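You operate a simulated robot arm through the tools that you are given. There is no shell and no other tool. Be economical: measure what you need, move in short steps, check, and stop when the job is done.

You are at the controls of a simulated two-armed robot. One attempt, no reset.

Task
Lift the deck cover onto the cleaner side shelf with both hands and brush the husk off the top sieve.
Fine: try the locked-off start first; unlatch the cover; only the brush goes back on its ledge; cover stays off, padlock on. What is to be rubbed or washed off counts as gone when no trace of it is left.

The check looks at the end state, three seconds after you hand in, the way a careful person would. Anything else that was tipped, shoved, dropped, spilled or broken makes it a failure. Lids that push on must go on centred and level and be pressed home; caps that screw on are set level and turned clockwise until they are tight.

Robot
Two 7-joint arms with two-finger parallel grippers on one trunk, on a base that drives. Base frame: it is fixed to the floor where the robot stands at the start and does not move with it; the origin is under the middle of the robot, x ahead of it, y to its left, z up. Readings come in m, degrees, newtons and seconds.
The left shoulder is at the start at [0.02, 0.17, 1.178], the right one opposite. With the tool pointing down near the work surface each hand reaches from about 0.2 to 0.68 m from the robot's upright axis, wherever it stands, measured 20 degrees to its own side. Places, roughly: brush ledge [1.3, -1.2, 1]; cleaner isolator lock point [2.2, 0, 0.9]; cleaner side shelf [1.2, -0.4, 0.8]; cleaner start button [2.3, -0.1, 1.2]; deck cover [1.5, -1, 1]; deck cover latch [1.1, -0.8, 1]; deck opening [1.4, -0.9, 1.1]; husk on the sieve [1.4, -0.9, 1.1]; purple padlock (3x5x11 cm) [2.3, 0, 0.9]; short auger start button [2.5, 0, 1.2]; white block brush [1.25, -1.25, 1]. Payload 3.8 kg a hand.
Tool frame (each hand has its own): the origin (TCP) lies between the finger pads and is the grasp point; the fingertips stand 0.03 m ahead of it; z points along the fingers, y is the line along which they close. Largest opening 0.11 m; finger width 0.02, thickness 0.01; the body of the gripper, 0.048 by 0.112 m, starts 0.055 m behind the TCP.
Orientation is that of the tool frame in the base frame, as a unit quaternion [x, y, z, w]. With the fingers straight down and closing along the base's y, the tool's x points along the base's -x, its y along +y and its z along -z.

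Tools
- The arms move only by the tool step_arm. It takes "left_commands", "right_commands" or both (then of equal length, played together; a hand with none holds still); each is one flat list of numbers, 7 for each row, row after row: the turn, a rotation vector about the base's x, y, z in units of 45 degrees (1.0 is 45 degrees), then the shift along the base's x, y, z in units of 400 mm (1.0 is 400 mm), then the finger opening in m, from 0 to 0.11. In form: [rx, ry, rz, tx, ty, tz, hand, rx, ry, rz, tx, ty, tz, hand, ...]. A call has 1 to 12 rows; each row is the pose to reach, as a shift and turn from the pose commanded when the call began. A call with a number of a shift or a turn outside -1 to 1 is refused whole. Each row takes 0.2 s and may step no farther than 0.05 m and 8.6 degrees from the row before; otherwise, or with a gripper value out of range, the whole call is refused. A pose out of reach is approached as far as the arm can. The call stops where the force on the tool passes 40 N (or 10 N more than at its start, if that is more) or the arm is blocked; 0.2 s more then pass. The fingers move at their own pace (about 0.072 m/s each) and stop on an object; they squeeze with about 42 N. The grip force told is the motor's: it shows also when the fingers shut on nothing. Time passes only in rows, and 0.2 s behind the last, so rows that repeat a pose let the fingers close. The reply holds the time, the measured pose of the TCP, the force on the tool along the base axes, the opening and the grip force, in the units named above and with some noise, with the torque about the TCP (base axes, N m) and any sound that the robot's microphone picked up.
- Cameras (640 x 400 px; columns grow to the right, rows downward): "scene" is now at [0.1122, 0.0046, 1.3818]; the picture's right is [0.06, -1.00, 0.00], its down [-0.07, -0.00, -1.00] and it looks along [1.00, 0.06, -0.07] (base axes); focal length 284 px, centre (320, 200). "left" rides on the left gripper at [0.072, -0.017, -0.103] in its tool frame; the picture's right is [0.23, 0.97, 0.00], its down [-0.76, 0.18, -0.62] and it looks along [-0.61, 0.14, 0.78] (tool axes); focal length 222 px, centre (320, 200). "right" rides on the right gripper at [0.072, 0.017, -0.103] in its tool frame; the picture's right is [-0.23, 0.97, 0.00], its down [-0.76, -0.18, -0.62] and it looks along [-0.61, -0.14, 0.78] (tool axes); focal length 222 px, centre (320, 200). There is no depth. A picture from a camera that has moved, and an enlarged one, comes with that camera's place and axes in the base frame and with its lens.
- snapshot(camera): a new picture of that camera. The clock stands still meanwhile.
- raise_lower(by): slides the trunk up (or, below 0, down) by that many m; the arms and the scene camera ride with it, the base frame stays. It gives what a move gives, with no picture.
- drive_base(legs): drives the robot by 1 to 6 legs, each [ahead, turn to the left] in m and degrees, along the robot's own axes; the way and the turn of a leg run together, so that a leg with both is an arc; at most 1.5 m and 180 degrees a leg. The arms and the cameras ride along, it lands a little off, and it stops where it bumps. It gives what a move gives.
- head_to(pan, tilt): turns the head with the scene camera to pan (to the left, within 80 degrees either way) and tilt (down, from -29 to 69), counted from straight ahead of the robot. It gives what a move gives.
- close_up(camera, box): a new picture of the part [left, top, right, bottom] of that camera's present view, enlarged. The clock stands still meanwhile.
- job_done(): hands the job in; it is judged then, once.

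Go step by step. Nothing tells you exact positions but the pictures and the camera data: compare them with the known pose of the tool, close in by small moves and look again before you grip or let go. The budget is 120 turns and 88 pictures, counting those below and the enlarged ones. Unless the task says otherwise, let go and move clear before handing in, and close with one line.

The tools are called after ">>>" as name(argument=value, ...) on one line, values as JSON. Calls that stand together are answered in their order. step_arm: Moves the arms, as the interface text tells. Its arguments: {"type":"object","properties":{"left_commands":{"type":"array","items":{"type":"number"}},"right_commands":{"type":"array","items":{"type":"number"}}},"required":[]} The other tools are called the same way: raise_lower (by) slides the trunk up or down; drive_base (legs) drives the base; head_to (pan, tilt) turns the head that bears the scene camera; snapshot (camera) takes a picture; close_up (camera, box) takes an enlarged picture of a part of a camera's view; job_done () hands the job in.

At the start:

```text
time: 0.0
left_ee_pos: [0.3895, 0.1636, 1.2948]
left_orientation: [0.0, 1.0, 0.001, 0.0]
left_contact_force: [-0.2, -0.5, 0.7]
left_wrist_torque: [-0.02, -0.02, 0.0]
left_width: 0.11
left_grasp_force: 0.2
right_ee_pos: [0.5186, -0.1847, 1.2842]
right_orientation: [0.0, 1.0, 0.0, -0.001]
right_contact_force: [0.4, -0.1, -0.2]
right_wrist_torque: [-0.01, -0.02, 0.01]
right_width: 0.1099
right_grasp_force: 0.1
trunk travel left (down, up): [-0.275, 0.295]
robot x, y, heading: [-0.0046, -0.002, -0.1]
head pan, tilt: [3.2, 3.7]
```

scene: 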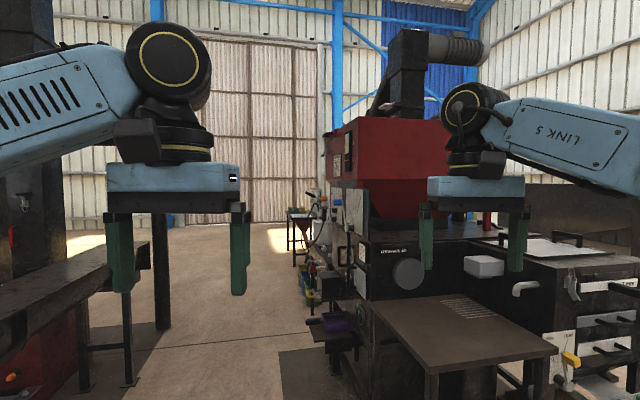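
right: 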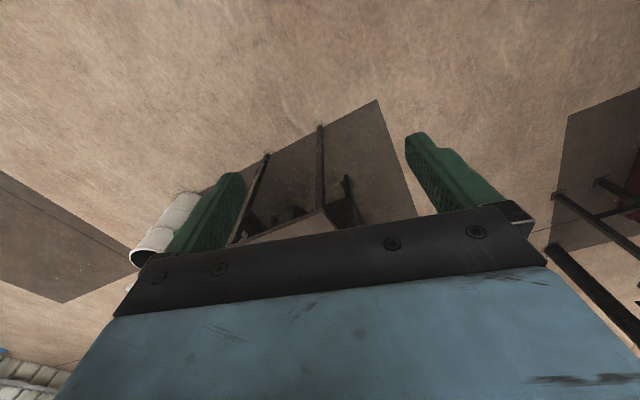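
left: 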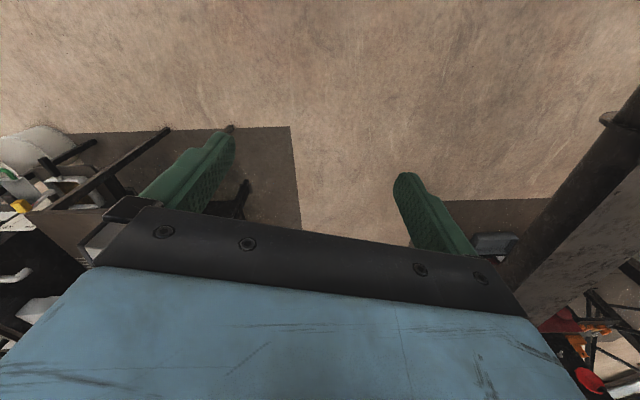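

I see the cleaner ahead and to the right, with the shelf in front of it, the deck cover on its right side and some start buttons farther on. First I'll look closer at these parts.

>>> close_up(camera="scene", box=[280, 180, 440, 380])

>>> close_up(camera="scene", box=[420, 200, 640, 400])

```text
2.00 times, centred on (360, 280) of scene
camera zoom: at [0.1122, 0.0046, 1.3818], right [0.06, -1.0, 0.0], down [-0.07, 0.0, -1.0], along [1.0, 0.06, -0.07], focal length 568 px, centre (240, 40)
```

zoom: 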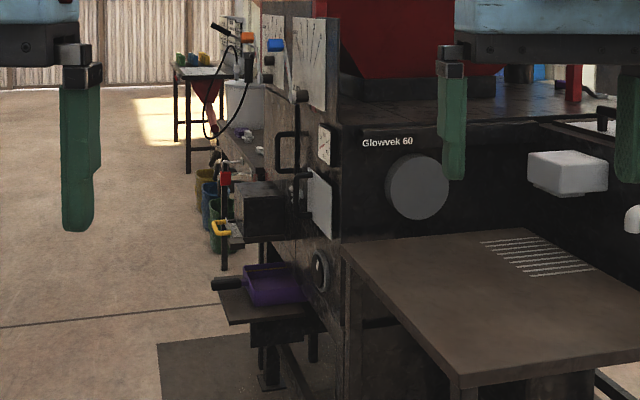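

```text
2.00 times, centred on (530, 300) of scene
camera zoom: at [0.1122, 0.0046, 1.3818], right [0.06, -1.0, 0.0], down [-0.07, 0.0, -1.0], along [1.0, 0.06, -0.07], focal length 568 px, centre (-100, 0)
```

zoom: 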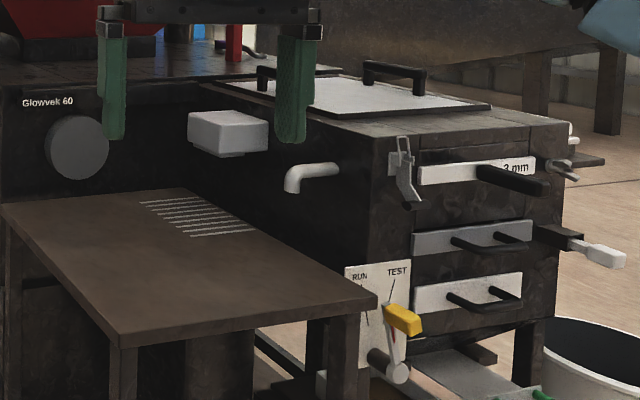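

The cover has two handles on top, with the latch on the front and the brush at the far right. I'll zoom in on the control side first.

>>> close_up(camera="scene", box=[300, 180, 364, 220])

>>> close_up(camera="scene", box=[300, 220, 380, 270])

```text
10.00 times, centred on (332, 200) of scene
camera zoom: at [0.1122, 0.0046, 1.3818], right [0.06, -1.0, 0.0], down [-0.07, 0.0, -1.0], along [1.0, 0.06, -0.07], focal length 2841 px, centre (200, 200)
```

zoom: 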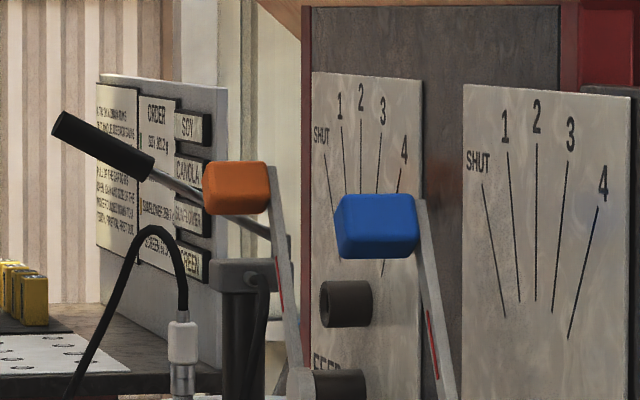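

```text
8.00 times, centred on (340, 245) of scene
camera zoom: at [0.1122, 0.0046, 1.3818], right [0.06, -1.0, 0.0], down [-0.07, 0.0, -1.0], along [1.0, 0.06, -0.07], focal length 2273 px, centre (160, -160)
```

zoom: 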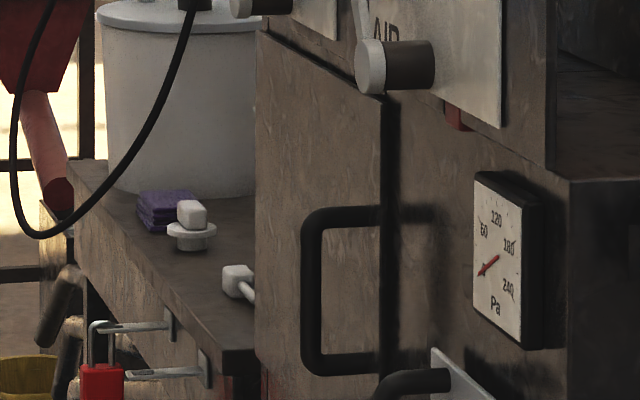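

The start buttons are on the machine's left face, around y≈0. I'll drive up the left aisle to look at them.

>>> drive_base(legs=[[0, 32], [1.3, 0], [0, -62]])

>>> head_to(pan=0, tilt=15)

>>> snapshot(camera="scene")

```text
time: 10.7
left_ee_pos: [1.5003, 0.668, 1.2958]
left_orientation: [0.235, 0.972, 0.0, 0.001]
left_contact_force: [0.1, 0.4, -0.7]
left_wrist_torque: [0.03, -0.01, -0.01]
left_width: 0.1101
left_grasp_force: 0.0
right_ee_pos: [1.4559, 0.2993, 1.2832]
right_orientation: [0.236, 0.972, 0.0, 0.0]
right_contact_force: [-1.1, -0.4, 0.3]
right_wrist_torque: [0.0, -0.05, 0.02]
right_width: 0.11
right_grasp_force: 0.0
trunk travel left (down, up): [-0.275, 0.295]
robot x, y, heading: [1.0835, 0.704, -27.2]
head pan, tilt: [3.2, 3.7]
```

```text
time: 11.4
left_ee_pos: [1.4996, 0.6682, 1.295]
left_orientation: [0.234, 0.972, 0.0, 0.0]
left_contact_force: [0.6, 0.7, 0.1]
left_wrist_torque: [-0.02, 0.02, 0.01]
left_width: 0.11
left_grasp_force: 0.1
right_ee_pos: [1.4565, 0.2992, 1.284]
right_orientation: [0.235, 0.972, 0.0, 0.0]
right_contact_force: [-0.6, -0.2, -0.1]
right_wrist_torque: [0.0, -0.04, 0.01]
right_width: 0.1101
right_grasp_force: 0.1
trunk travel left (down, up): [-0.275, 0.295]
robot x, y, heading: [1.0768, 0.6995, -27.0]
head pan, tilt: [0.0, 15.0]
```

```text
80 pictures are left
camera scene: at [1.1815, 0.6479, 1.3636], right [-0.46, -0.89, 0.0], down [-0.23, 0.12, -0.97], along [0.86, -0.44, -0.26], focal length 284 px, centre (320, 200)
```

scene: 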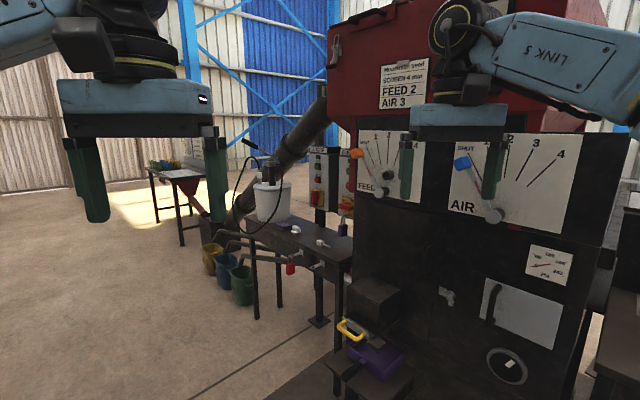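

>>> close_up(camera="scene", box=[260, 140, 370, 250])

```text
3.64 times, centred on (315, 195) of scene
camera zoom: at [1.1815, 0.6479, 1.3636], right [-0.46, -0.89, 0.0], down [-0.23, 0.12, -0.97], along [0.86, -0.44, -0.26], focal length 1033 px, centre (338, 218)
```

zoom: 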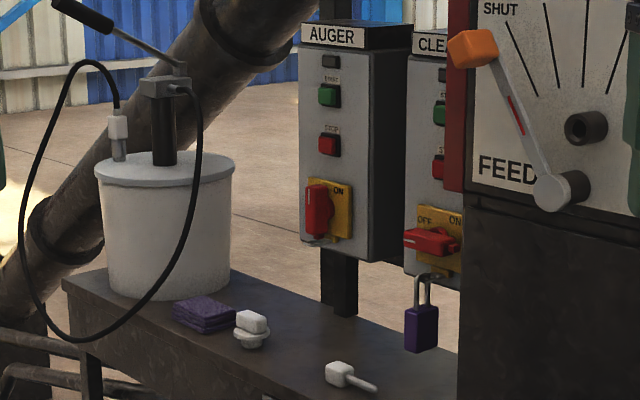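

The purple padlock hangs on the CLEANER isolator, which is at OFF. The CLEANER panel is partly hidden by the machine, so I'll drive farther in and look at it head-on.

>>> drive_base(legs=[[0, 30], [0.65, 0], [0, -50]])

>>> snapshot(camera="scene")

```text
time: 18.8
left_ee_pos: [2.1234, 0.5534, 1.2942]
left_orientation: [0.402, 0.915, 0.0, 0.0]
left_contact_force: [0.6, 0.1, -1.0]
left_wrist_torque: [-0.01, -0.03, -0.01]
left_width: 0.1101
left_grasp_force: 0.1
right_ee_pos: [1.9528, 0.2246, 1.2844]
right_orientation: [0.402, 0.915, 0.0, 0.0]
right_contact_force: [-0.7, 0.0, 0.7]
right_wrist_torque: [-0.01, -0.02, 0.0]
right_width: 0.1097
right_grasp_force: 0.0
trunk travel left (down, up): [-0.275, 0.295]
robot x, y, heading: [1.7383, 0.7295, -47.5]
head pan, tilt: [0.0, 15.0]
```

```text
78 pictures are left
camera scene: at [1.8166, 0.6457, 1.3636], right [-0.74, -0.68, 0.0], down [-0.17, 0.19, -0.97], along [0.65, -0.71, -0.26], focal length 284 px, centre (320, 200)
```

scene: 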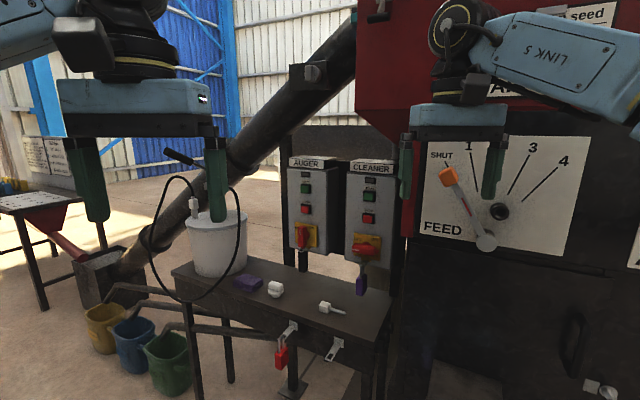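

>>> close_up(camera="scene", box=[270, 150, 414, 300])

```text
2.67 times, centred on (342, 225) of scene
camera zoom: at [1.8166, 0.6457, 1.3636], right [-0.74, -0.68, 0.0], down [-0.17, 0.19, -0.97], along [0.65, -0.71, -0.26], focal length 758 px, centre (261, 133)
```

zoom: 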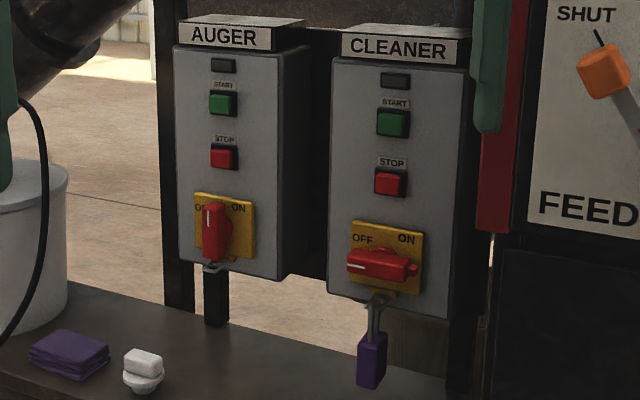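

The CLEANER start button comes out at about (2.25, −0.04, 1.16) on a panel facing roughly +y. I'll pull the right hand back, close the left fingers and swing the left tool level for pressing.

>>> step_arm(left_commands=[-0.161, -0.043, 0, 0, 0, 0, 0, -0.322, -0.087, 0, 0, 0, 0, 0, -0.483, -0.13, 0, 0, 0, 0, 0, -0.644, -0.173, 0, 0, 0, 0, 0, -0.805, -0.217, 0, 0, 0, 0, 0, -0.966, -0.26, 0, 0, 0, 0, 0], right_commands=[0, 0, 0, -0.06, 0.065, 0, 0.11, 0, 0, 0, -0.12, 0.13, 0, 0.11, 0, 0, 0, -0.18, 0.195, 0, 0.11, 0, 0, 0, -0.24, 0.26, 0, 0.11, 0, 0, 0, -0.3, 0.325, 0, 0.11, 0, 0, 0, -0.34, 0.37, 0, 0.11])

>>> step_arm(left_commands=[-0.161, -0.043, 0, 0, 0, 0, 0, -0.322, -0.087, 0, 0, 0, 0, 0, -0.483, -0.13, 0, 0, 0, 0, 0, -0.644, -0.173, 0, 0, 0, 0, 0, -0.805, -0.217, 0, 0, 0, 0, 0, -0.966, -0.26, 0, 0, 0, 0, 0])

>>> drive_base(legs=[[0.18, 0]])

>>> snapshot(camera="scene")

```text
time: 20.2
left_ee_pos: [2.1224, 0.5564, 1.2937]
left_orientation: [0.372, 0.845, -0.299, 0.241]
left_contact_force: [0.8, 0.1, -0.1]
left_wrist_torque: [-0.02, -0.04, 0.0]
left_width: 0.0001
left_grasp_force: 37.7
right_ee_pos: [1.8183, 0.374, 1.2847]
right_orientation: [0.404, 0.915, -0.001, 0.001]
right_contact_force: [-0.1, 1.0, 0.5]
right_wrist_torque: [-0.02, -0.02, -0.02]
right_width: 0.11
right_grasp_force: 0.2
trunk travel left (down, up): [-0.275, 0.295]
robot x, y, heading: [1.7414, 0.7328, -47.7]
head pan, tilt: [0.0, 15.0]
```

```text
time: 21.6
left_ee_pos: [2.1335, 0.5427, 1.3051]
left_orientation: [0.285, 0.646, -0.551, 0.444]
left_contact_force: [-0.5, -0.8, -0.1]
left_wrist_torque: [0.0, 0.01, -0.02]
left_width: 0.0
left_grasp_force: 37.3
left hand out of reach, approached as far as the arm can: row 5, 6
right_ee_pos: [1.8185, 0.373, 1.2848]
right_orientation: [0.402, 0.916, 0.0, 0.001]
right_contact_force: [-0.3, -0.1, -0.6]
right_wrist_torque: [-0.01, 0.0, 0.01]
right_width: 0.11
right_grasp_force: 0.0
trunk travel left (down, up): [-0.275, 0.295]
robot x, y, heading: [1.7382, 0.7264, -47.6]
head pan, tilt: [0.0, 15.0]
```

```text
time: 23.1
left_ee_pos: [2.2541, 0.4153, 1.3044]
left_orientation: [0.284, 0.647, -0.55, 0.444]
left_contact_force: [0.1, -0.8, -0.3]
left_wrist_torque: [-0.04, 0.01, -0.01]
left_width: 0.0001
left_grasp_force: 37.0
right_ee_pos: [1.9386, 0.2422, 1.2846]
right_orientation: [0.4, 0.916, 0.001, 0.0]
right_contact_force: [-0.2, -0.2, -0.6]
right_wrist_torque: [-0.01, 0.03, 0.03]
right_width: 0.1099
right_grasp_force: 0.0
trunk travel left (down, up): [-0.275, 0.295]
robot x, y, heading: [1.8596, 0.5985, -47.3]
head pan, tilt: [0.0, 15.0]
```

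```text
76 pictures are left
camera scene: at [1.9371, 0.5155, 1.3635], right [-0.74, -0.68, 0.0], down [-0.18, 0.19, -0.97], along [0.65, -0.71, -0.26], focal length 284 px, centre (320, 200)
```

scene: 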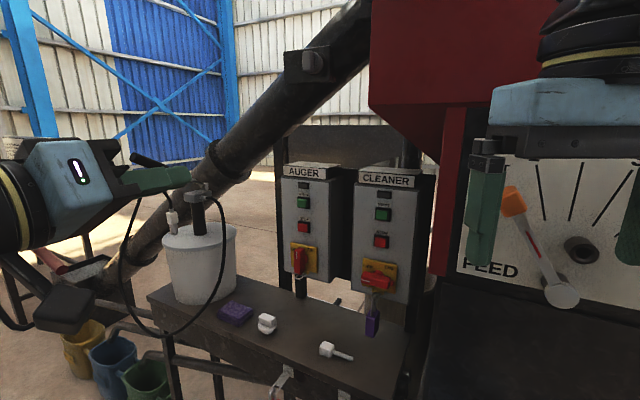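

The third view agrees on the button position: (2.249, −0.041, 1.163). The left tool is level, so I'll bring the closed fingertips to about 5 cm in front of it.

>>> step_arm(left_commands=[0, 0, 0, -0.0065, -0.0948, -0.0355, 0, 0, 0, 0, -0.013, -0.19, -0.071, 0, 0, 0, 0, -0.0195, -0.284, -0.1065, 0, 0, 0, 0, -0.026, -0.379, -0.142, 0, 0, 0, 0, -0.0325, -0.474, -0.1775, 0, 0, 0, 0, -0.039, -0.569, -0.213, 0, 0, 0, 0, -0.0455, -0.663, -0.2485, 0, 0, 0, 0, -0.052, -0.758, -0.284, 0, 0, 0, 0, -0.0585, -0.853, -0.3195, 0, 0, 0, 0, -0.065, -0.94, -0.355, 0])

>>> close_up(camera="scene", box=[260, 150, 420, 310])

>>> snapshot(camera="left")

```text
time: 25.3
left_ee_pos: [2.2271, 0.0369, 1.1632]
left_orientation: [0.284, 0.647, -0.551, 0.444]
left_contact_force: [0.5, 0.4, -0.3]
left_wrist_torque: [0.01, 0.01, -0.01]
left_width: 0.0003
left_grasp_force: 37.9
right_ee_pos: [1.9379, 0.2419, 1.2845]
right_orientation: [0.402, 0.916, 0.001, 0.0]
right_contact_force: [-0.7, -0.9, 0.8]
right_wrist_torque: [-0.02, -0.01, 0.0]
right_width: 0.11
right_grasp_force: 0.2
trunk travel left (down, up): [-0.275, 0.295]
robot x, y, heading: [1.856, 0.6018, -47.5]
head pan, tilt: [0.0, 15.0]
```

```text
2.50 times, centred on (340, 230) of scene
camera zoom: at [1.9359, 0.5155, 1.3636], right [-0.74, -0.68, 0.0], down [-0.17, 0.19, -0.97], along [0.65, -0.71, -0.26], focal length 710 px, centre (270, 125)
```

zoom: 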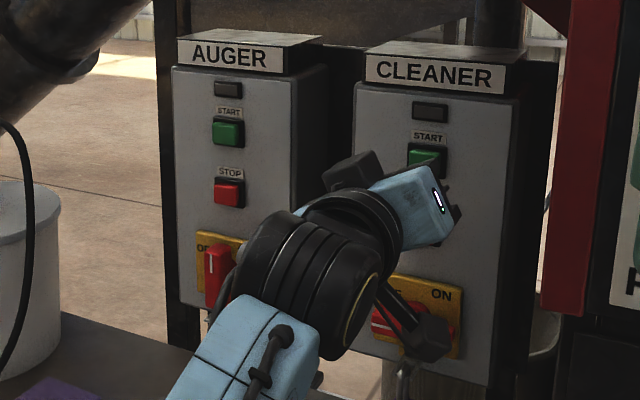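

```text
74 pictures are left
camera left: at [2.1534, 0.1245, 1.1062], right [0.73, 0.2, -0.65], down [0.33, 0.73, 0.59], along [0.59, -0.65, 0.47], focal length 222 px, centre (320, 200)
```

left: 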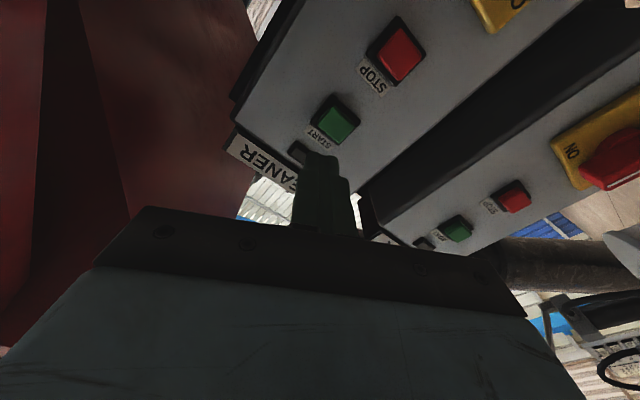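

From the wrist view the button lies at about (2.258, −0.058, 1.155). I'll correct sideways and go forward in small steps.

>>> step_arm(left_commands=[0, 0, 0, 0.015, 0, -0.02, 0, 0, 0, 0, 0.0215, -0.024, -0.02, 0, 0, 0, 0, 0.028, -0.048, -0.02, 0, 0, 0, 0, 0.0345, -0.072, -0.02, 0, 0, 0, 0, 0.041, -0.096, -0.02, 0, 0, 0, 0, 0.0475, -0.12, -0.02, 0])

>>> snapshot(camera="left")

```text
time: 26.7
left_ee_pos: [2.2469, -0.0091, 1.1552]
left_orientation: [0.284, 0.648, -0.551, 0.444]
left_contact_force: [0.4, 0.4, 0.9]
left_wrist_torque: [-0.02, 0.01, 0.0]
left_width: 0.0
left_grasp_force: 37.9
right_ee_pos: [1.9382, 0.2428, 1.2839]
right_orientation: [0.402, 0.916, 0.0, 0.0]
right_contact_force: [0.0, 0.7, 1.0]
right_wrist_torque: [0.01, -0.01, 0.01]
right_width: 0.1098
right_grasp_force: 0.1
trunk travel left (down, up): [-0.275, 0.295]
robot x, y, heading: [1.8582, 0.6035, -47.4]
head pan, tilt: [0.0, 15.0]
```

```text
73 pictures are left
camera left: at [2.1724, 0.0772, 1.0989], right [0.73, 0.2, -0.65], down [0.33, 0.74, 0.59], along [0.6, -0.65, 0.47], focal length 222 px, centre (320, 200)
```

left: 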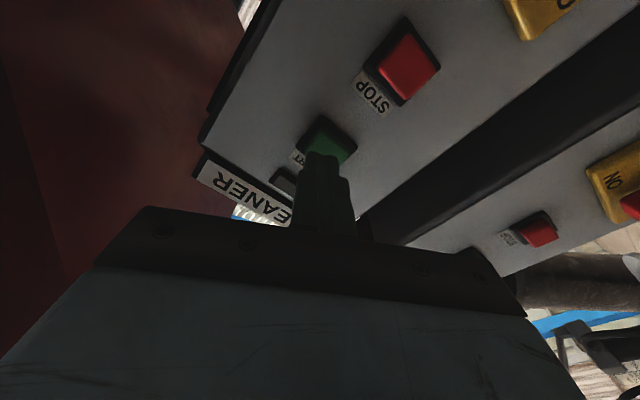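

The tip is lining up on the green button. I'll press slowly.

>>> step_arm(left_commands=[0, 0, 0, 0.0065, -0.024, 0, 0, 0, 0, 0, 0.01, -0.036, 0, 0, 0, 0, 0, 0.013, -0.048, 0, 0, 0, 0, 0, 0.0163, -0.06, 0, 0, 0, 0, 0, 0.0195, -0.072, 0, 0, 0, 0, 0, 0.0228, -0.084, 0, 0])

>>> snapshot(camera="left")

```text
time: 27.9
left_ee_pos: [2.2518, -0.0287, 1.1548]
left_orientation: [0.282, 0.649, -0.549, 0.445]
left_contact_force: [-8.4, 34.2, 1.1]
left_wrist_torque: [-0.03, 0.08, 0.01]
left_width: 0.0002
left_grasp_force: 38.0
left hand out of reach, approached as far as the arm can: row 5
right_ee_pos: [1.9376, 0.2491, 1.2867]
right_orientation: [0.401, 0.916, -0.001, 0.002]
right_contact_force: [0.7, 0.3, -1.1]
right_wrist_torque: [0.04, 0.01, -0.01]
right_width: 0.1102
right_grasp_force: 0.0
trunk travel left (down, up): [-0.275, 0.295]
robot x, y, heading: [1.8543, 0.6013, -47.1]
head pan, tilt: [0.0, 15.0]
heard: click
stopped in row 5 (left hand): the force on the tool passed its limit at 42 N (the readings are from after the stop); the commanded pose is now the measured one
```

```text
72 pictures are left
camera left: at [2.1773, 0.0577, 1.0988], right [0.73, 0.2, -0.65], down [0.32, 0.74, 0.59], along [0.6, -0.65, 0.47], focal length 222 px, centre (320, 200)
```

left: 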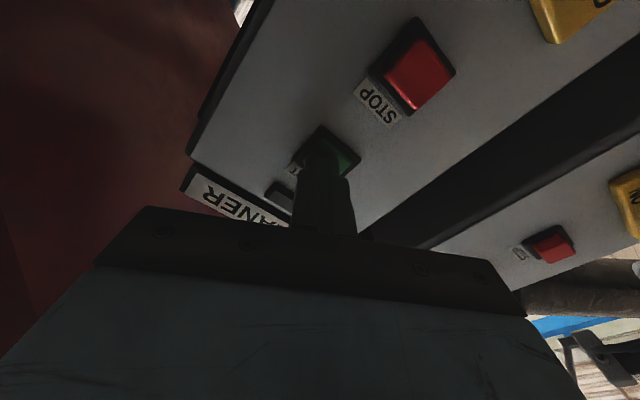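

A click was heard and nothing started, so the lock-off holds. I'll back the left hand out the way it came.

>>> step_arm(left_commands=[0, 0, 0, -0.0163, 0.06, 0, 0, 0, 0, 0, -0.0325, 0.12, 0, 0, 0, 0, 0, -0.063, 0.235, 0, 0, 0, 0, 0, -0.094, 0.35, 0.02, 0, 0, 0, 0, -0.125, 0.46, 0.05, 0, 0, 0, 0, -0.155, 0.575, 0.08, 0, 0, 0, 0, -0.18, 0.69, 0.11, 0, 0, 0, 0, -0.2, 0.78, 0.16, 0, 0, 0, 0, -0.22, 0.87, 0.22, 0])

>>> drive_base(legs=[[-0.25, 0]])

>>> snapshot(camera="scene")

```text
time: 29.9
left_ee_pos: [2.1647, 0.3137, 1.2382]
left_orientation: [0.285, 0.65, -0.548, 0.443]
left_contact_force: [-0.2, 0.3, -0.2]
left_wrist_torque: [0.01, 0.01, 0.0]
left_width: 0.0003
left_grasp_force: 37.6
right_ee_pos: [1.9386, 0.2438, 1.2853]
right_orientation: [0.402, 0.916, -0.001, 0.001]
right_contact_force: [-0.6, 0.0, 0.5]
right_wrist_torque: [0.01, 0.02, -0.03]
right_width: 0.1101
right_grasp_force: 0.0
trunk travel left (down, up): [-0.275, 0.295]
robot x, y, heading: [1.8581, 0.6017, -47.3]
head pan, tilt: [0.0, 15.0]
```

```text
time: 31.7
left_ee_pos: [1.9987, 0.4959, 1.2397]
left_orientation: [0.284, 0.649, -0.549, 0.444]
left_contact_force: [0.4, 0.7, -0.1]
left_wrist_torque: [0.02, 0.0, 0.01]
left_width: 0.0
left_grasp_force: 37.6
right_ee_pos: [1.7714, 0.4255, 1.2855]
right_orientation: [0.4, 0.917, 0.001, 0.001]
right_contact_force: [-0.4, -0.2, -0.2]
right_wrist_torque: [-0.04, 0.02, 0.0]
right_width: 0.1102
right_grasp_force: 0.1
trunk travel left (down, up): [-0.275, 0.295]
robot x, y, heading: [1.6886, 0.7806, -46.8]
head pan, tilt: [0.0, 15.0]
```

```text
71 pictures are left
camera scene: at [1.7681, 0.6991, 1.3637], right [-0.73, -0.68, 0.0], down [-0.18, 0.19, -0.97], along [0.66, -0.71, -0.26], focal length 284 px, centre (320, 200)
```

scene: 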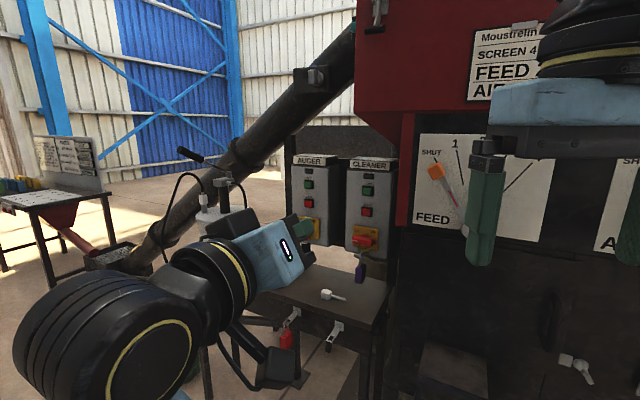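

I'll put the left tool back to pointing down, then reverse down the aisle and go round to the deck side. The machine appears to be yawed by about 15°.

>>> step_arm(left_commands=[0.161, 0.043, 0, 0.04, 0.037, 0, 0, 0.322, 0.087, 0, 0.08, 0.075, 0.02, 0, 0.483, 0.13, 0, 0.12, 0.112, 0.04, 0, 0.644, 0.173, 0, 0.16, 0.15, 0.06, 0, 0.805, 0.217, 0, 0.2, 0.187, 0.08, 0, 0.966, 0.26, 0, 0.24, 0.22, 0.1, 0.05])

>>> step_arm(left_commands=[0.161, 0.043, 0, 0, 0, 0, 0.05, 0.322, 0.087, 0, 0, 0, 0, 0.05, 0.483, 0.13, 0, 0, 0, 0, 0.05, 0.644, 0.173, 0, 0, 0, 0, 0.05, 0.805, 0.217, 0, 0, 0, 0, 0.05, 0.966, 0.26, 0, 0, 0, 0, 0.11])

>>> drive_base(legs=[[0, 47], [-1.3, 0], [0, -90]])

>>> head_to(pan=60, tilt=20)

>>> snapshot(camera="scene")

```text
time: 33.1
left_ee_pos: [2.0928, 0.585, 1.2796]
left_orientation: [0.371, 0.847, -0.294, 0.24]
left_contact_force: [-0.5, -0.6, 0.6]
left_wrist_torque: [0.01, 0.0, 0.01]
left_width: 0.0506
left_grasp_force: 0.5
right_ee_pos: [1.7713, 0.4235, 1.2853]
right_orientation: [0.4, 0.917, 0.0, 0.0]
right_contact_force: [-0.4, 0.5, -0.1]
right_wrist_torque: [-0.02, -0.01, 0.03]
right_width: 0.1099
right_grasp_force: 0.0
trunk travel left (down, up): [-0.275, 0.295]
robot x, y, heading: [1.6908, 0.7841, -47.1]
head pan, tilt: [0.0, 15.0]
```

```text
time: 34.5
left_ee_pos: [2.094, 0.582, 1.28]
left_orientation: [0.402, 0.915, 0.006, 0.001]
left_contact_force: [-0.8, 1.3, -0.3]
left_wrist_torque: [0.02, 0.0, 0.01]
left_width: 0.1057
left_grasp_force: 0.1
right_ee_pos: [1.7714, 0.4238, 1.2847]
right_orientation: [0.4, 0.917, -0.001, 0.0]
right_contact_force: [-0.7, 0.0, 0.2]
right_wrist_torque: [0.0, -0.03, 0.01]
right_width: 0.1104
right_grasp_force: 0.1
trunk travel left (down, up): [-0.275, 0.295]
robot x, y, heading: [1.689, 0.7852, -47.2]
head pan, tilt: [0.0, 15.0]
```

```text
time: 47.1
left_ee_pos: [0.5075, 0.3792, 1.2801]
left_orientation: [0.716, 0.698, 0.005, 0.003]
left_contact_force: [0.0, 0.1, -0.2]
left_wrist_torque: [0.02, -0.03, -0.01]
left_width: 0.1101
left_grasp_force: 0.1
right_ee_pos: [0.1667, 0.4894, 1.2842]
right_orientation: [0.714, 0.7, 0.0, 0.0]
right_contact_force: [-0.2, 0.0, 0.5]
right_wrist_torque: [0.0, -0.01, 0.0]
right_width: 0.1101
right_grasp_force: 0.1
trunk travel left (down, up): [-0.275, 0.295]
robot x, y, heading: [0.3558, 0.802, -91.2]
head pan, tilt: [0.0, 15.0]
```

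```text
time: 48.5
left_ee_pos: [0.5072, 0.3776, 1.2801]
left_orientation: [0.716, 0.698, 0.003, 0.003]
left_contact_force: [-0.8, 0.3, -0.3]
left_wrist_torque: [0.04, 0.01, -0.02]
left_width: 0.1102
left_grasp_force: 0.0
right_ee_pos: [0.165, 0.4879, 1.2853]
right_orientation: [0.714, 0.7, 0.001, 0.0]
right_contact_force: [-1.2, 0.0, -0.1]
right_wrist_torque: [0.0, 0.01, 0.0]
right_width: 0.11
right_grasp_force: 0.1
trunk travel left (down, up): [-0.275, 0.295]
robot x, y, heading: [0.3543, 0.8062, -91.2]
head pan, tilt: [60.0, 20.0]
```

```text
70 pictures are left
camera scene: at [0.4347, 0.7326, 1.3554], right [-0.52, -0.86, 0.0], down [-0.29, 0.18, -0.94], along [0.8, -0.49, -0.34], focal length 284 px, centre (320, 200)
```

scene: 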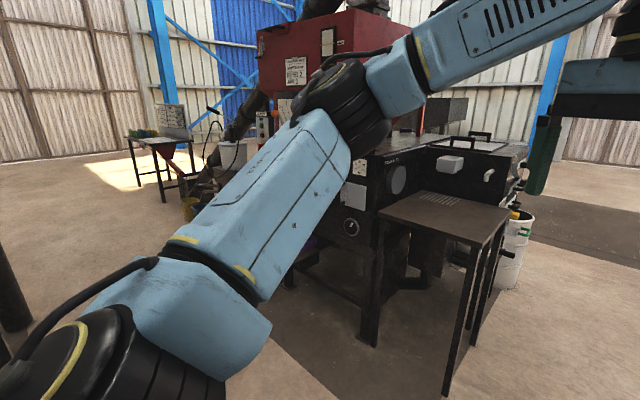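

The aisle in front is clear, so I'll drive along it to the deck side and face the deck.

>>> drive_base(legs=[[1.5, 0], [0.35, 0], [0, 105]])

>>> head_to(pan=0, tilt=25)

>>> snapshot(camera="scene")

```text
time: 62.2
left_ee_pos: [0.6929, -0.7956, 1.2806]
left_orientation: [-0.121, 0.993, 0.004, -0.001]
left_contact_force: [-0.8, -0.4, 0.4]
left_wrist_torque: [-0.01, -0.03, 0.01]
left_width: 0.1098
left_grasp_force: 0.1
right_ee_pos: [0.678, -1.1533, 1.2853]
right_orientation: [-0.125, 0.992, -0.001, 0.0]
right_contact_force: [0.0, -0.4, 0.4]
right_wrist_torque: [0.02, -0.01, 0.04]
right_width: 0.1101
right_grasp_force: 0.1
trunk travel left (down, up): [-0.275, 0.295]
robot x, y, heading: [0.3224, -1.053, 14.6]
head pan, tilt: [60.0, 20.0]
```

```text
time: 63.5
left_ee_pos: [0.6934, -0.7957, 1.2805]
left_orientation: [-0.12, 0.993, 0.005, -0.002]
left_contact_force: [-0.4, -0.5, 0.1]
left_wrist_torque: [0.0, -0.01, 0.03]
left_width: 0.11
left_grasp_force: 0.0
right_ee_pos: [0.6792, -1.1548, 1.2855]
right_orientation: [-0.125, 0.992, 0.0, -0.001]
right_contact_force: [0.7, 0.1, -0.8]
right_wrist_torque: [-0.02, -0.02, 0.04]
right_width: 0.1099
right_grasp_force: 0.0
trunk travel left (down, up): [-0.275, 0.295]
robot x, y, heading: [0.324, -1.0564, 14.7]
head pan, tilt: [0.0, 25.0]
```

```text
69 pictures are left
camera scene: at [0.4348, -1.0268, 1.3474], right [0.25, -0.97, 0.0], down [-0.41, -0.11, -0.91], along [0.88, 0.23, -0.42], focal length 284 px, centre (320, 200)
```

scene: 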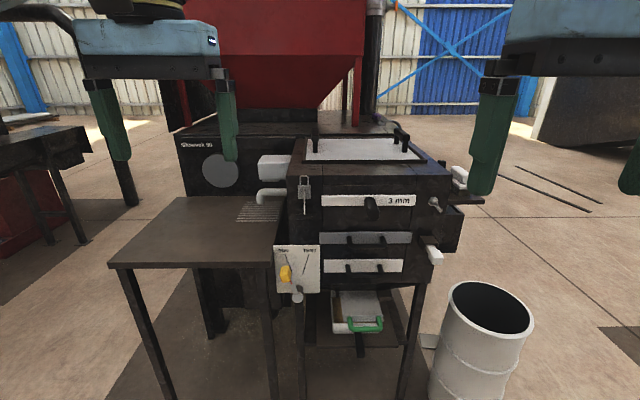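

Now the deck faces me squarely. I'll take close-ups of the cover, the latch and the brush ledge.

>>> close_up(camera="scene", box=[280, 120, 480, 245])

>>> raise_lower(by=0.29)

>>> head_to(pan=-5, tilt=35)

>>> close_up(camera="scene", box=[200, 60, 480, 235])

```text
3.20 times, centred on (380, 182) of scene
camera zoom: at [0.4348, -1.0268, 1.3474], right [0.25, -0.97, 0.0], down [-0.41, -0.11, -0.91], along [0.88, 0.23, -0.42], focal length 909 px, centre (128, 256)
```

zoom: 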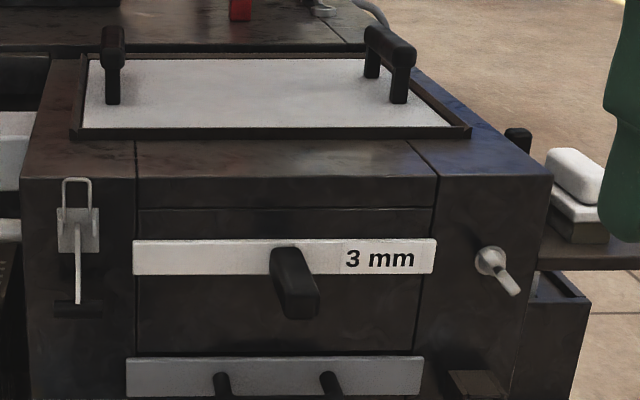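

```text
time: 66.4
left_ee_pos: [0.6937, -0.7952, 1.569]
left_orientation: [-0.121, 0.993, 0.005, -0.001]
left_contact_force: [0.2, -0.4, 0.2]
left_wrist_torque: [-0.05, 0.0, 0.01]
left_width: 0.1099
left_grasp_force: 0.1
right_ee_pos: [0.6785, -1.1534, 1.5746]
right_orientation: [-0.125, 0.992, 0.0, 0.0]
right_contact_force: [-0.5, 0.8, -0.1]
right_wrist_torque: [0.03, -0.01, 0.0]
right_width: 0.1099
right_grasp_force: 0.1
trunk travel left (down, up): [-0.565, 0.005]
robot x, y, heading: [0.3236, -1.055, 14.3]
head pan, tilt: [0.0, 25.0]
```

```text
time: 67.1
left_ee_pos: [0.6938, -0.795, 1.5696]
left_orientation: [-0.121, 0.993, 0.005, -0.002]
left_contact_force: [-0.5, -0.6, 0.5]
left_wrist_torque: [-0.01, -0.01, 0.01]
left_width: 0.1102
left_grasp_force: 0.0
right_ee_pos: [0.678, -1.1534, 1.5746]
right_orientation: [-0.125, 0.992, 0.001, -0.001]
right_contact_force: [0.2, 0.1, -0.6]
right_wrist_torque: [0.0, -0.02, 0.0]
right_width: 0.1099
right_grasp_force: 0.0
trunk travel left (down, up): [-0.565, 0.005]
robot x, y, heading: [0.3251, -1.0562, 14.4]
head pan, tilt: [-5.0, 35.0]
```

```text
2.29 times, centred on (340, 148) of scene
camera zoom: at [0.4324, -1.0354, 1.6216], right [0.16, -0.99, 0.0], down [-0.57, -0.09, -0.82], along [0.81, 0.13, -0.57], focal length 649 px, centre (274, 320)
```

zoom: 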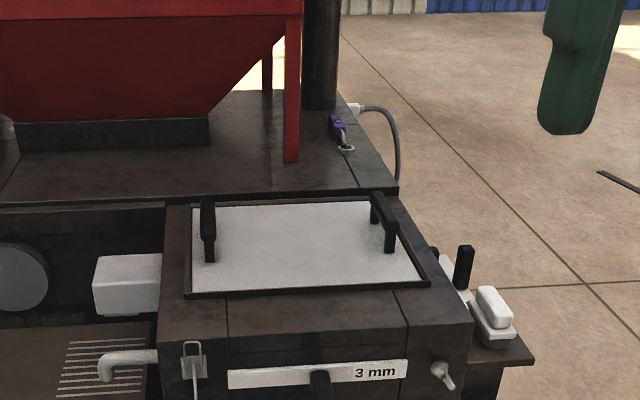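

The latch is at about (1.17, −0.79, 1.02) and the cover centre at about (1.41, −0.92, 1.09). I'll drive closer and look down at them.

>>> drive_base(legs=[[0.38, 0]])

>>> head_to(pan=0, tilt=48)

>>> snapshot(camera="scene")

>>> snapshot(camera="left")

```text
time: 69.5
left_ee_pos: [1.0535, -0.7051, 1.57]
left_orientation: [-0.12, 0.993, 0.004, 0.0]
left_contact_force: [-0.4, 0.2, -0.7]
left_wrist_torque: [-0.02, -0.03, 0.0]
left_width: 0.11
left_grasp_force: 0.0
right_ee_pos: [1.0365, -1.0648, 1.5753]
right_orientation: [-0.123, 0.992, 0.0, 0.001]
right_contact_force: [-0.7, -0.8, 0.5]
right_wrist_torque: [-0.01, -0.02, 0.06]
right_width: 0.1102
right_grasp_force: 0.0
trunk travel left (down, up): [-0.565, 0.005]
robot x, y, heading: [0.6865, -0.9637, 14.0]
head pan, tilt: [-5.0, 35.0]
```

```text
time: 70.2
left_ee_pos: [1.054, -0.7043, 1.5696]
left_orientation: [-0.118, 0.993, 0.004, -0.001]
left_contact_force: [0.0, -0.6, -0.6]
left_wrist_torque: [-0.02, -0.02, -0.04]
left_width: 0.1099
left_grasp_force: 0.1
right_ee_pos: [1.0384, -1.0641, 1.5754]
right_orientation: [-0.122, 0.993, 0.0, 0.001]
right_contact_force: [0.7, -0.2, 0.0]
right_wrist_torque: [0.0, -0.01, -0.02]
right_width: 0.1101
right_grasp_force: 0.2
trunk travel left (down, up): [-0.565, 0.005]
robot x, y, heading: [0.6857, -0.9639, 14.0]
head pan, tilt: [0.0, 48.0]
```

```text
66 pictures are left
camera scene: at [0.782, -0.9391, 1.6026], right [0.24, -0.97, 0.0], down [-0.72, -0.18, -0.67], along [0.65, 0.16, -0.74], focal length 284 px, centre (320, 200)
```

scene: 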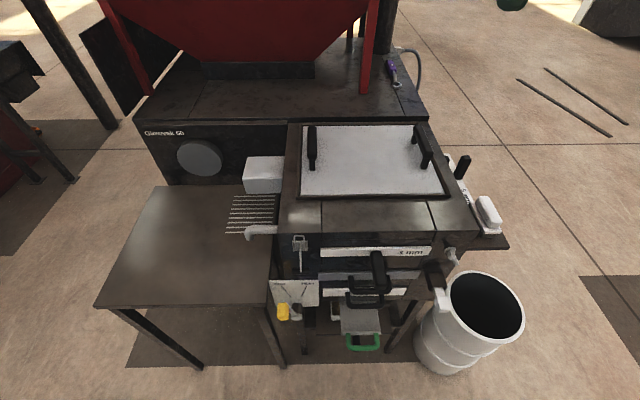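

```text
65 pictures are left
camera left: at [0.9883, -0.7402, 1.6733], right [-0.45, 0.89, 0.01], down [0.7, 0.35, 0.62], along [0.55, 0.29, -0.78], focal length 222 px, centre (320, 200)
```

left: 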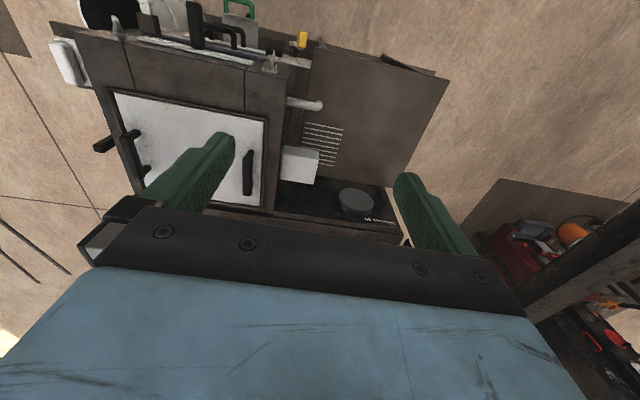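

>>> close_up(camera="scene", box=[270, 215, 350, 265])

>>> close_up(camera="scene", box=[270, 110, 510, 260])

```text
8.00 times, centred on (310, 240) of scene
camera zoom: at [0.782, -0.9391, 1.6026], right [0.24, -0.97, 0.0], down [-0.72, -0.18, -0.67], along [0.65, 0.16, -0.74], focal length 2273 px, centre (400, -120)
```

zoom: 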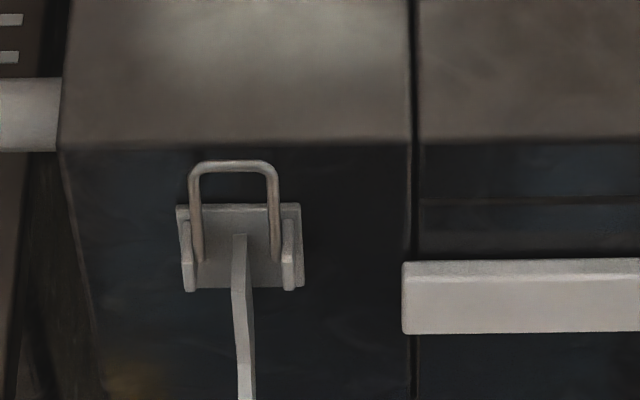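

```text
2.67 times, centred on (390, 185) of scene
camera zoom: at [0.782, -0.9391, 1.6026], right [0.24, -0.97, 0.0], down [-0.72, -0.18, -0.67], along [0.65, 0.16, -0.74], focal length 758 px, centre (133, 240)
```

zoom: 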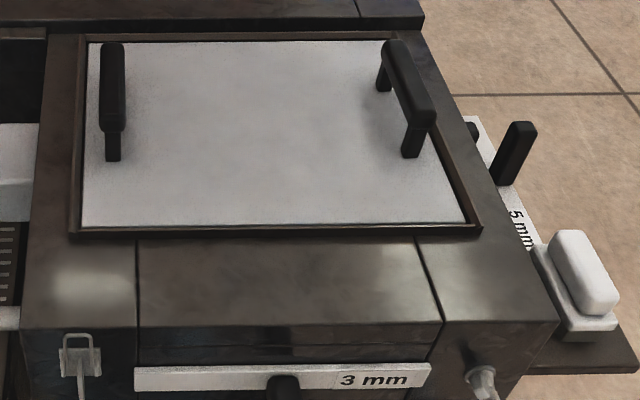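

The latch is a toggle whose lever hangs down from the loop, so it has to be lifted out and up. I'll lower the trunk, tilt the left hand forward and bring it in front of the latch for a wrist view.

>>> raise_lower(by=-0.2)

>>> step_arm(left_commands=[0.031, -0.121, 0, -0.02, -0.038, -0.06, 0.05, 0.062, -0.242, 0, -0.04, -0.076, -0.12, 0.05, 0.093, -0.363, 0, -0.06, -0.114, -0.18, 0.05, 0.124, -0.484, 0, -0.08, -0.152, -0.24, 0.05, 0.155, -0.605, 0, -0.09, -0.19, -0.3, 0.05, 0.187, -0.727, 0, -0.1, -0.229, -0.36, 0.05, 0.218, -0.848, 0, -0.11, -0.267, -0.42, 0.05, 0.249, -0.969, 0, -0.12, -0.305, -0.48, 0.05], right_commands=[0, 0, 0, 0, -0.03, 0, 0.11, 0, 0, 0, 0, -0.06, 0, 0.11, 0, 0, 0, 0, -0.09, 0, 0.11, 0, 0, 0, 0, -0.12, 0, 0.11, 0, 0, 0, 0, -0.15, 0, 0.11, 0, 0, 0, 0, -0.18, 0, 0.11, 0, 0, 0, 0, -0.21, 0, 0.11, 0, 0, 0, 0, -0.24, 0, 0.11])

>>> step_arm(left_commands=[0.03, -0.116, 0, -0.02, 0, -0.04, 0.05, 0.055, -0.215, 0, -0.02, 0, -0.09, 0.05, 0.083, -0.323, 0, -0.02, 0, -0.13, 0.05])

>>> snapshot(camera="left")

>>> snapshot(camera="scene")

```text
time: 72.4
left_ee_pos: [1.054, -0.7055, 1.3699]
left_orientation: [-0.12, 0.993, 0.004, -0.001]
left_contact_force: [-0.2, -0.3, -0.6]
left_wrist_torque: [0.0, -0.03, -0.02]
left_width: 0.1102
left_grasp_force: 0.0
right_ee_pos: [1.0371, -1.063, 1.3753]
right_orientation: [-0.123, 0.992, 0.0, 0.0]
right_contact_force: [-0.6, 0.5, -0.1]
right_wrist_torque: [0.01, -0.02, -0.03]
right_width: 0.1099
right_grasp_force: 0.0
trunk travel left (down, up): [-0.365, 0.205]
robot x, y, heading: [0.682, -0.9634, 14.1]
head pan, tilt: [0.0, 48.0]
```

```text
time: 74.2
left_ee_pos: [1.0066, -0.8276, 1.1755]
left_orientation: [-0.113, 0.916, 0.055, 0.38]
left_contact_force: [0.0, -0.8, 0.8]
left_wrist_torque: [-0.02, -0.07, 0.03]
left_width: 0.0501
left_grasp_force: 0.0
right_ee_pos: [1.0389, -1.1597, 1.3747]
right_orientation: [-0.123, 0.992, 0.0, 0.0]
right_contact_force: [-0.3, -0.6, -0.1]
right_wrist_torque: [0.03, -0.02, 0.02]
right_width: 0.11
right_grasp_force: 0.1
trunk travel left (down, up): [-0.365, 0.205]
robot x, y, heading: [0.6819, -0.9577, 14.4]
head pan, tilt: [0.0, 48.0]
```

```text
time: 75.0
left_ee_pos: [1.0016, -0.8307, 1.1246]
left_orientation: [-0.106, 0.859, 0.071, 0.496]
left_contact_force: [0.0, 0.2, 0.2]
left_wrist_torque: [0.03, -0.02, 0.03]
left_width: 0.05
left_grasp_force: 0.2
left hand out of reach, approached as far as the arm can: row 3
right_ee_pos: [1.0373, -1.1605, 1.3746]
right_orientation: [-0.123, 0.992, 0.0, 0.001]
right_contact_force: [0.0, -0.4, 0.2]
right_wrist_torque: [0.05, -0.03, 0.02]
right_width: 0.1098
right_grasp_force: 0.1
trunk travel left (down, up): [-0.365, 0.205]
robot x, y, heading: [0.6857, -0.9627, 14.0]
head pan, tilt: [0.0, 48.0]
```

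```text
62 pictures are left
camera left: at [0.8836, -0.879, 1.1134], right [-0.36, 0.92, -0.18], down [-0.2, 0.12, 0.97], along [0.91, 0.38, 0.14], focal length 222 px, centre (320, 200)
```

left: 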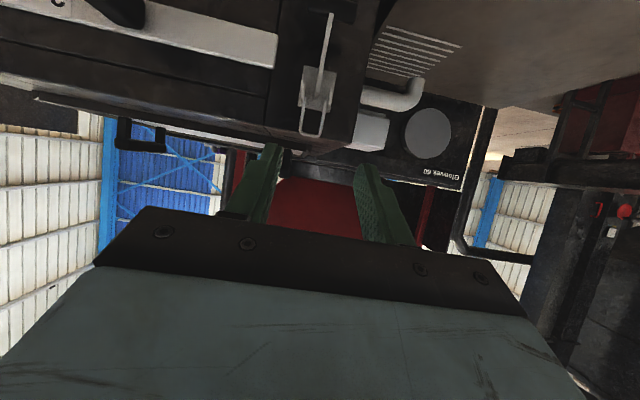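

```text
61 pictures are left
camera scene: at [0.7814, -0.94, 1.4026], right [0.24, -0.97, 0.0], down [-0.72, -0.18, -0.67], along [0.65, 0.16, -0.74], focal length 284 px, centre (320, 200)
```

scene: 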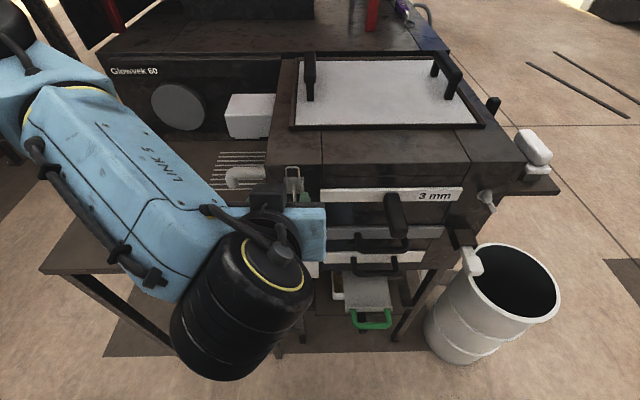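

>>> close_up(camera="left", box=[260, 0, 388, 150])

```text
2.67 times, centred on (324, 75) of left
camera zoom: at [0.8836, -0.879, 1.1134], right [-0.36, 0.92, -0.18], down [-0.2, 0.12, 0.97], along [0.91, 0.38, 0.14], focal length 592 px, centre (309, 533)
```

zoom: 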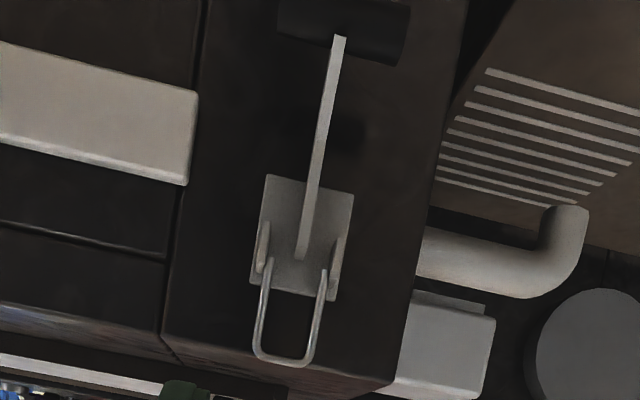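

The lever ends in a black T-bar about 5 cm wide at about (1.13, −0.80, 0.945), and the wrist is aligned with it sideways. I'll go to a pre-grasp pose with the fingers open.

>>> step_arm(left_commands=[0, 0, 0, 0, 0, -0.09, 0.085, 0, 0, 0, 0.02, 0.005, -0.18, 0.085, 0, 0, 0, 0.07, 0.015, -0.27, 0.085, 0, 0, 0, 0.14, 0.03, -0.355, 0.085])

>>> snapshot(camera="left")

>>> close_up(camera="scene", box=[210, 140, 370, 240])

```text
time: 76.0
left_ee_pos: [1.0576, -0.818, 0.9841]
left_orientation: [-0.106, 0.86, 0.071, 0.495]
left_contact_force: [0.2, 0.0, -0.4]
left_wrist_torque: [0.0, 0.0, -0.02]
left_width: 0.0849
left_grasp_force: 0.0
right_ee_pos: [1.0393, -1.1582, 1.3747]
right_orientation: [-0.123, 0.992, -0.001, 0.0]
right_contact_force: [-0.9, 0.1, 0.7]
right_wrist_torque: [0.01, 0.0, 0.0]
right_width: 0.11
right_grasp_force: 0.0
trunk travel left (down, up): [-0.365, 0.205]
robot x, y, heading: [0.6852, -0.9631, 14.0]
head pan, tilt: [0.0, 48.0]
```

```text
59 pictures are left
camera left: at [0.9398, -0.8663, 0.9718], right [-0.35, 0.92, -0.18], down [-0.2, 0.12, 0.97], along [0.91, 0.38, 0.14], focal length 222 px, centre (320, 200)
```

left: 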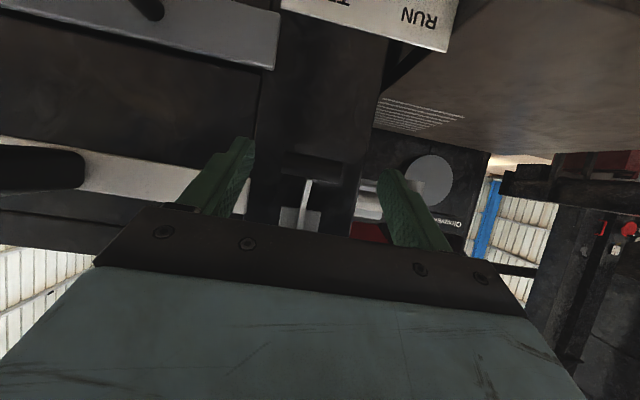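

```text
4.00 times, centred on (290, 190) of scene
camera zoom: at [0.7815, -0.9388, 1.4026], right [0.24, -0.97, 0.0], down [-0.72, -0.18, -0.67], along [0.65, 0.16, -0.74], focal length 1136 px, centre (440, 240)
```

zoom: 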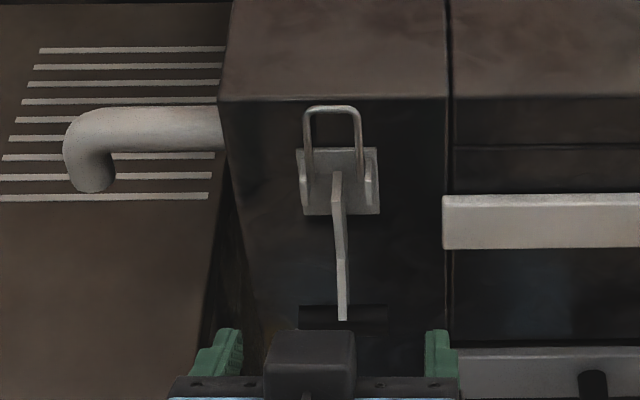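

By triangulation the bar is at (1.10, −0.811, 0.971), between the open fingers. I'll advance 3.6 cm and close.

>>> step_arm(left_commands=[0, 0, 0, 0.03, 0.004, -0.007, 0.085, 0, 0, 0, 0.06, 0.008, -0.015, 0.085, 0, 0, 0, 0.09, 0.0125, -0.022, 0.085, 0, 0, 0, 0.09, 0.0125, -0.022, 0.05, 0, 0, 0, 0.09, 0.0125, -0.022, 0.03, 0, 0, 0, 0.09, 0.0125, -0.022, 0.03])

>>> close_up(camera="scene", box=[210, 140, 370, 240])

```text
time: 77.4
left_ee_pos: [1.0935, -0.8126, 0.9747]
left_orientation: [-0.106, 0.86, 0.071, 0.495]
left_contact_force: [-0.1, 2.1, 0.4]
left_wrist_torque: [0.35, 0.16, -0.05]
left_width: 0.057
left_grasp_force: 44.9
right_ee_pos: [1.0374, -1.1587, 1.3742]
right_orientation: [-0.122, 0.992, -0.001, 0.001]
right_contact_force: [-0.3, -0.3, -0.5]
right_wrist_torque: [0.02, -0.01, 0.0]
right_width: 0.11
right_grasp_force: 0.1
trunk travel left (down, up): [-0.365, 0.205]
robot x, y, heading: [0.6876, -0.9656, 13.9]
head pan, tilt: [0.0, 48.0]
```

```text
4.00 times, centred on (290, 190) of scene
camera zoom: at [0.7816, -0.9389, 1.4026], right [0.24, -0.97, 0.0], down [-0.72, -0.18, -0.67], along [0.65, 0.16, -0.74], focal length 1136 px, centre (440, 240)
```

zoom: 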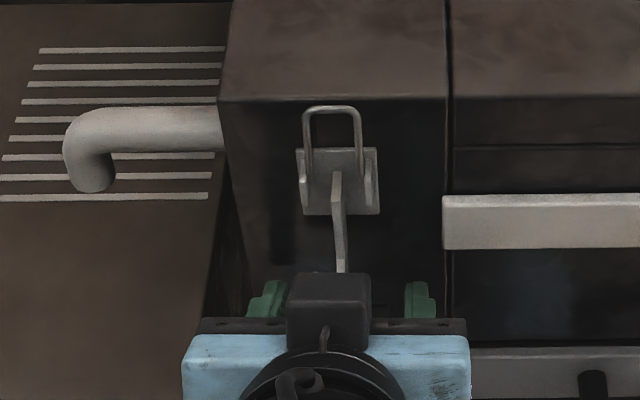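

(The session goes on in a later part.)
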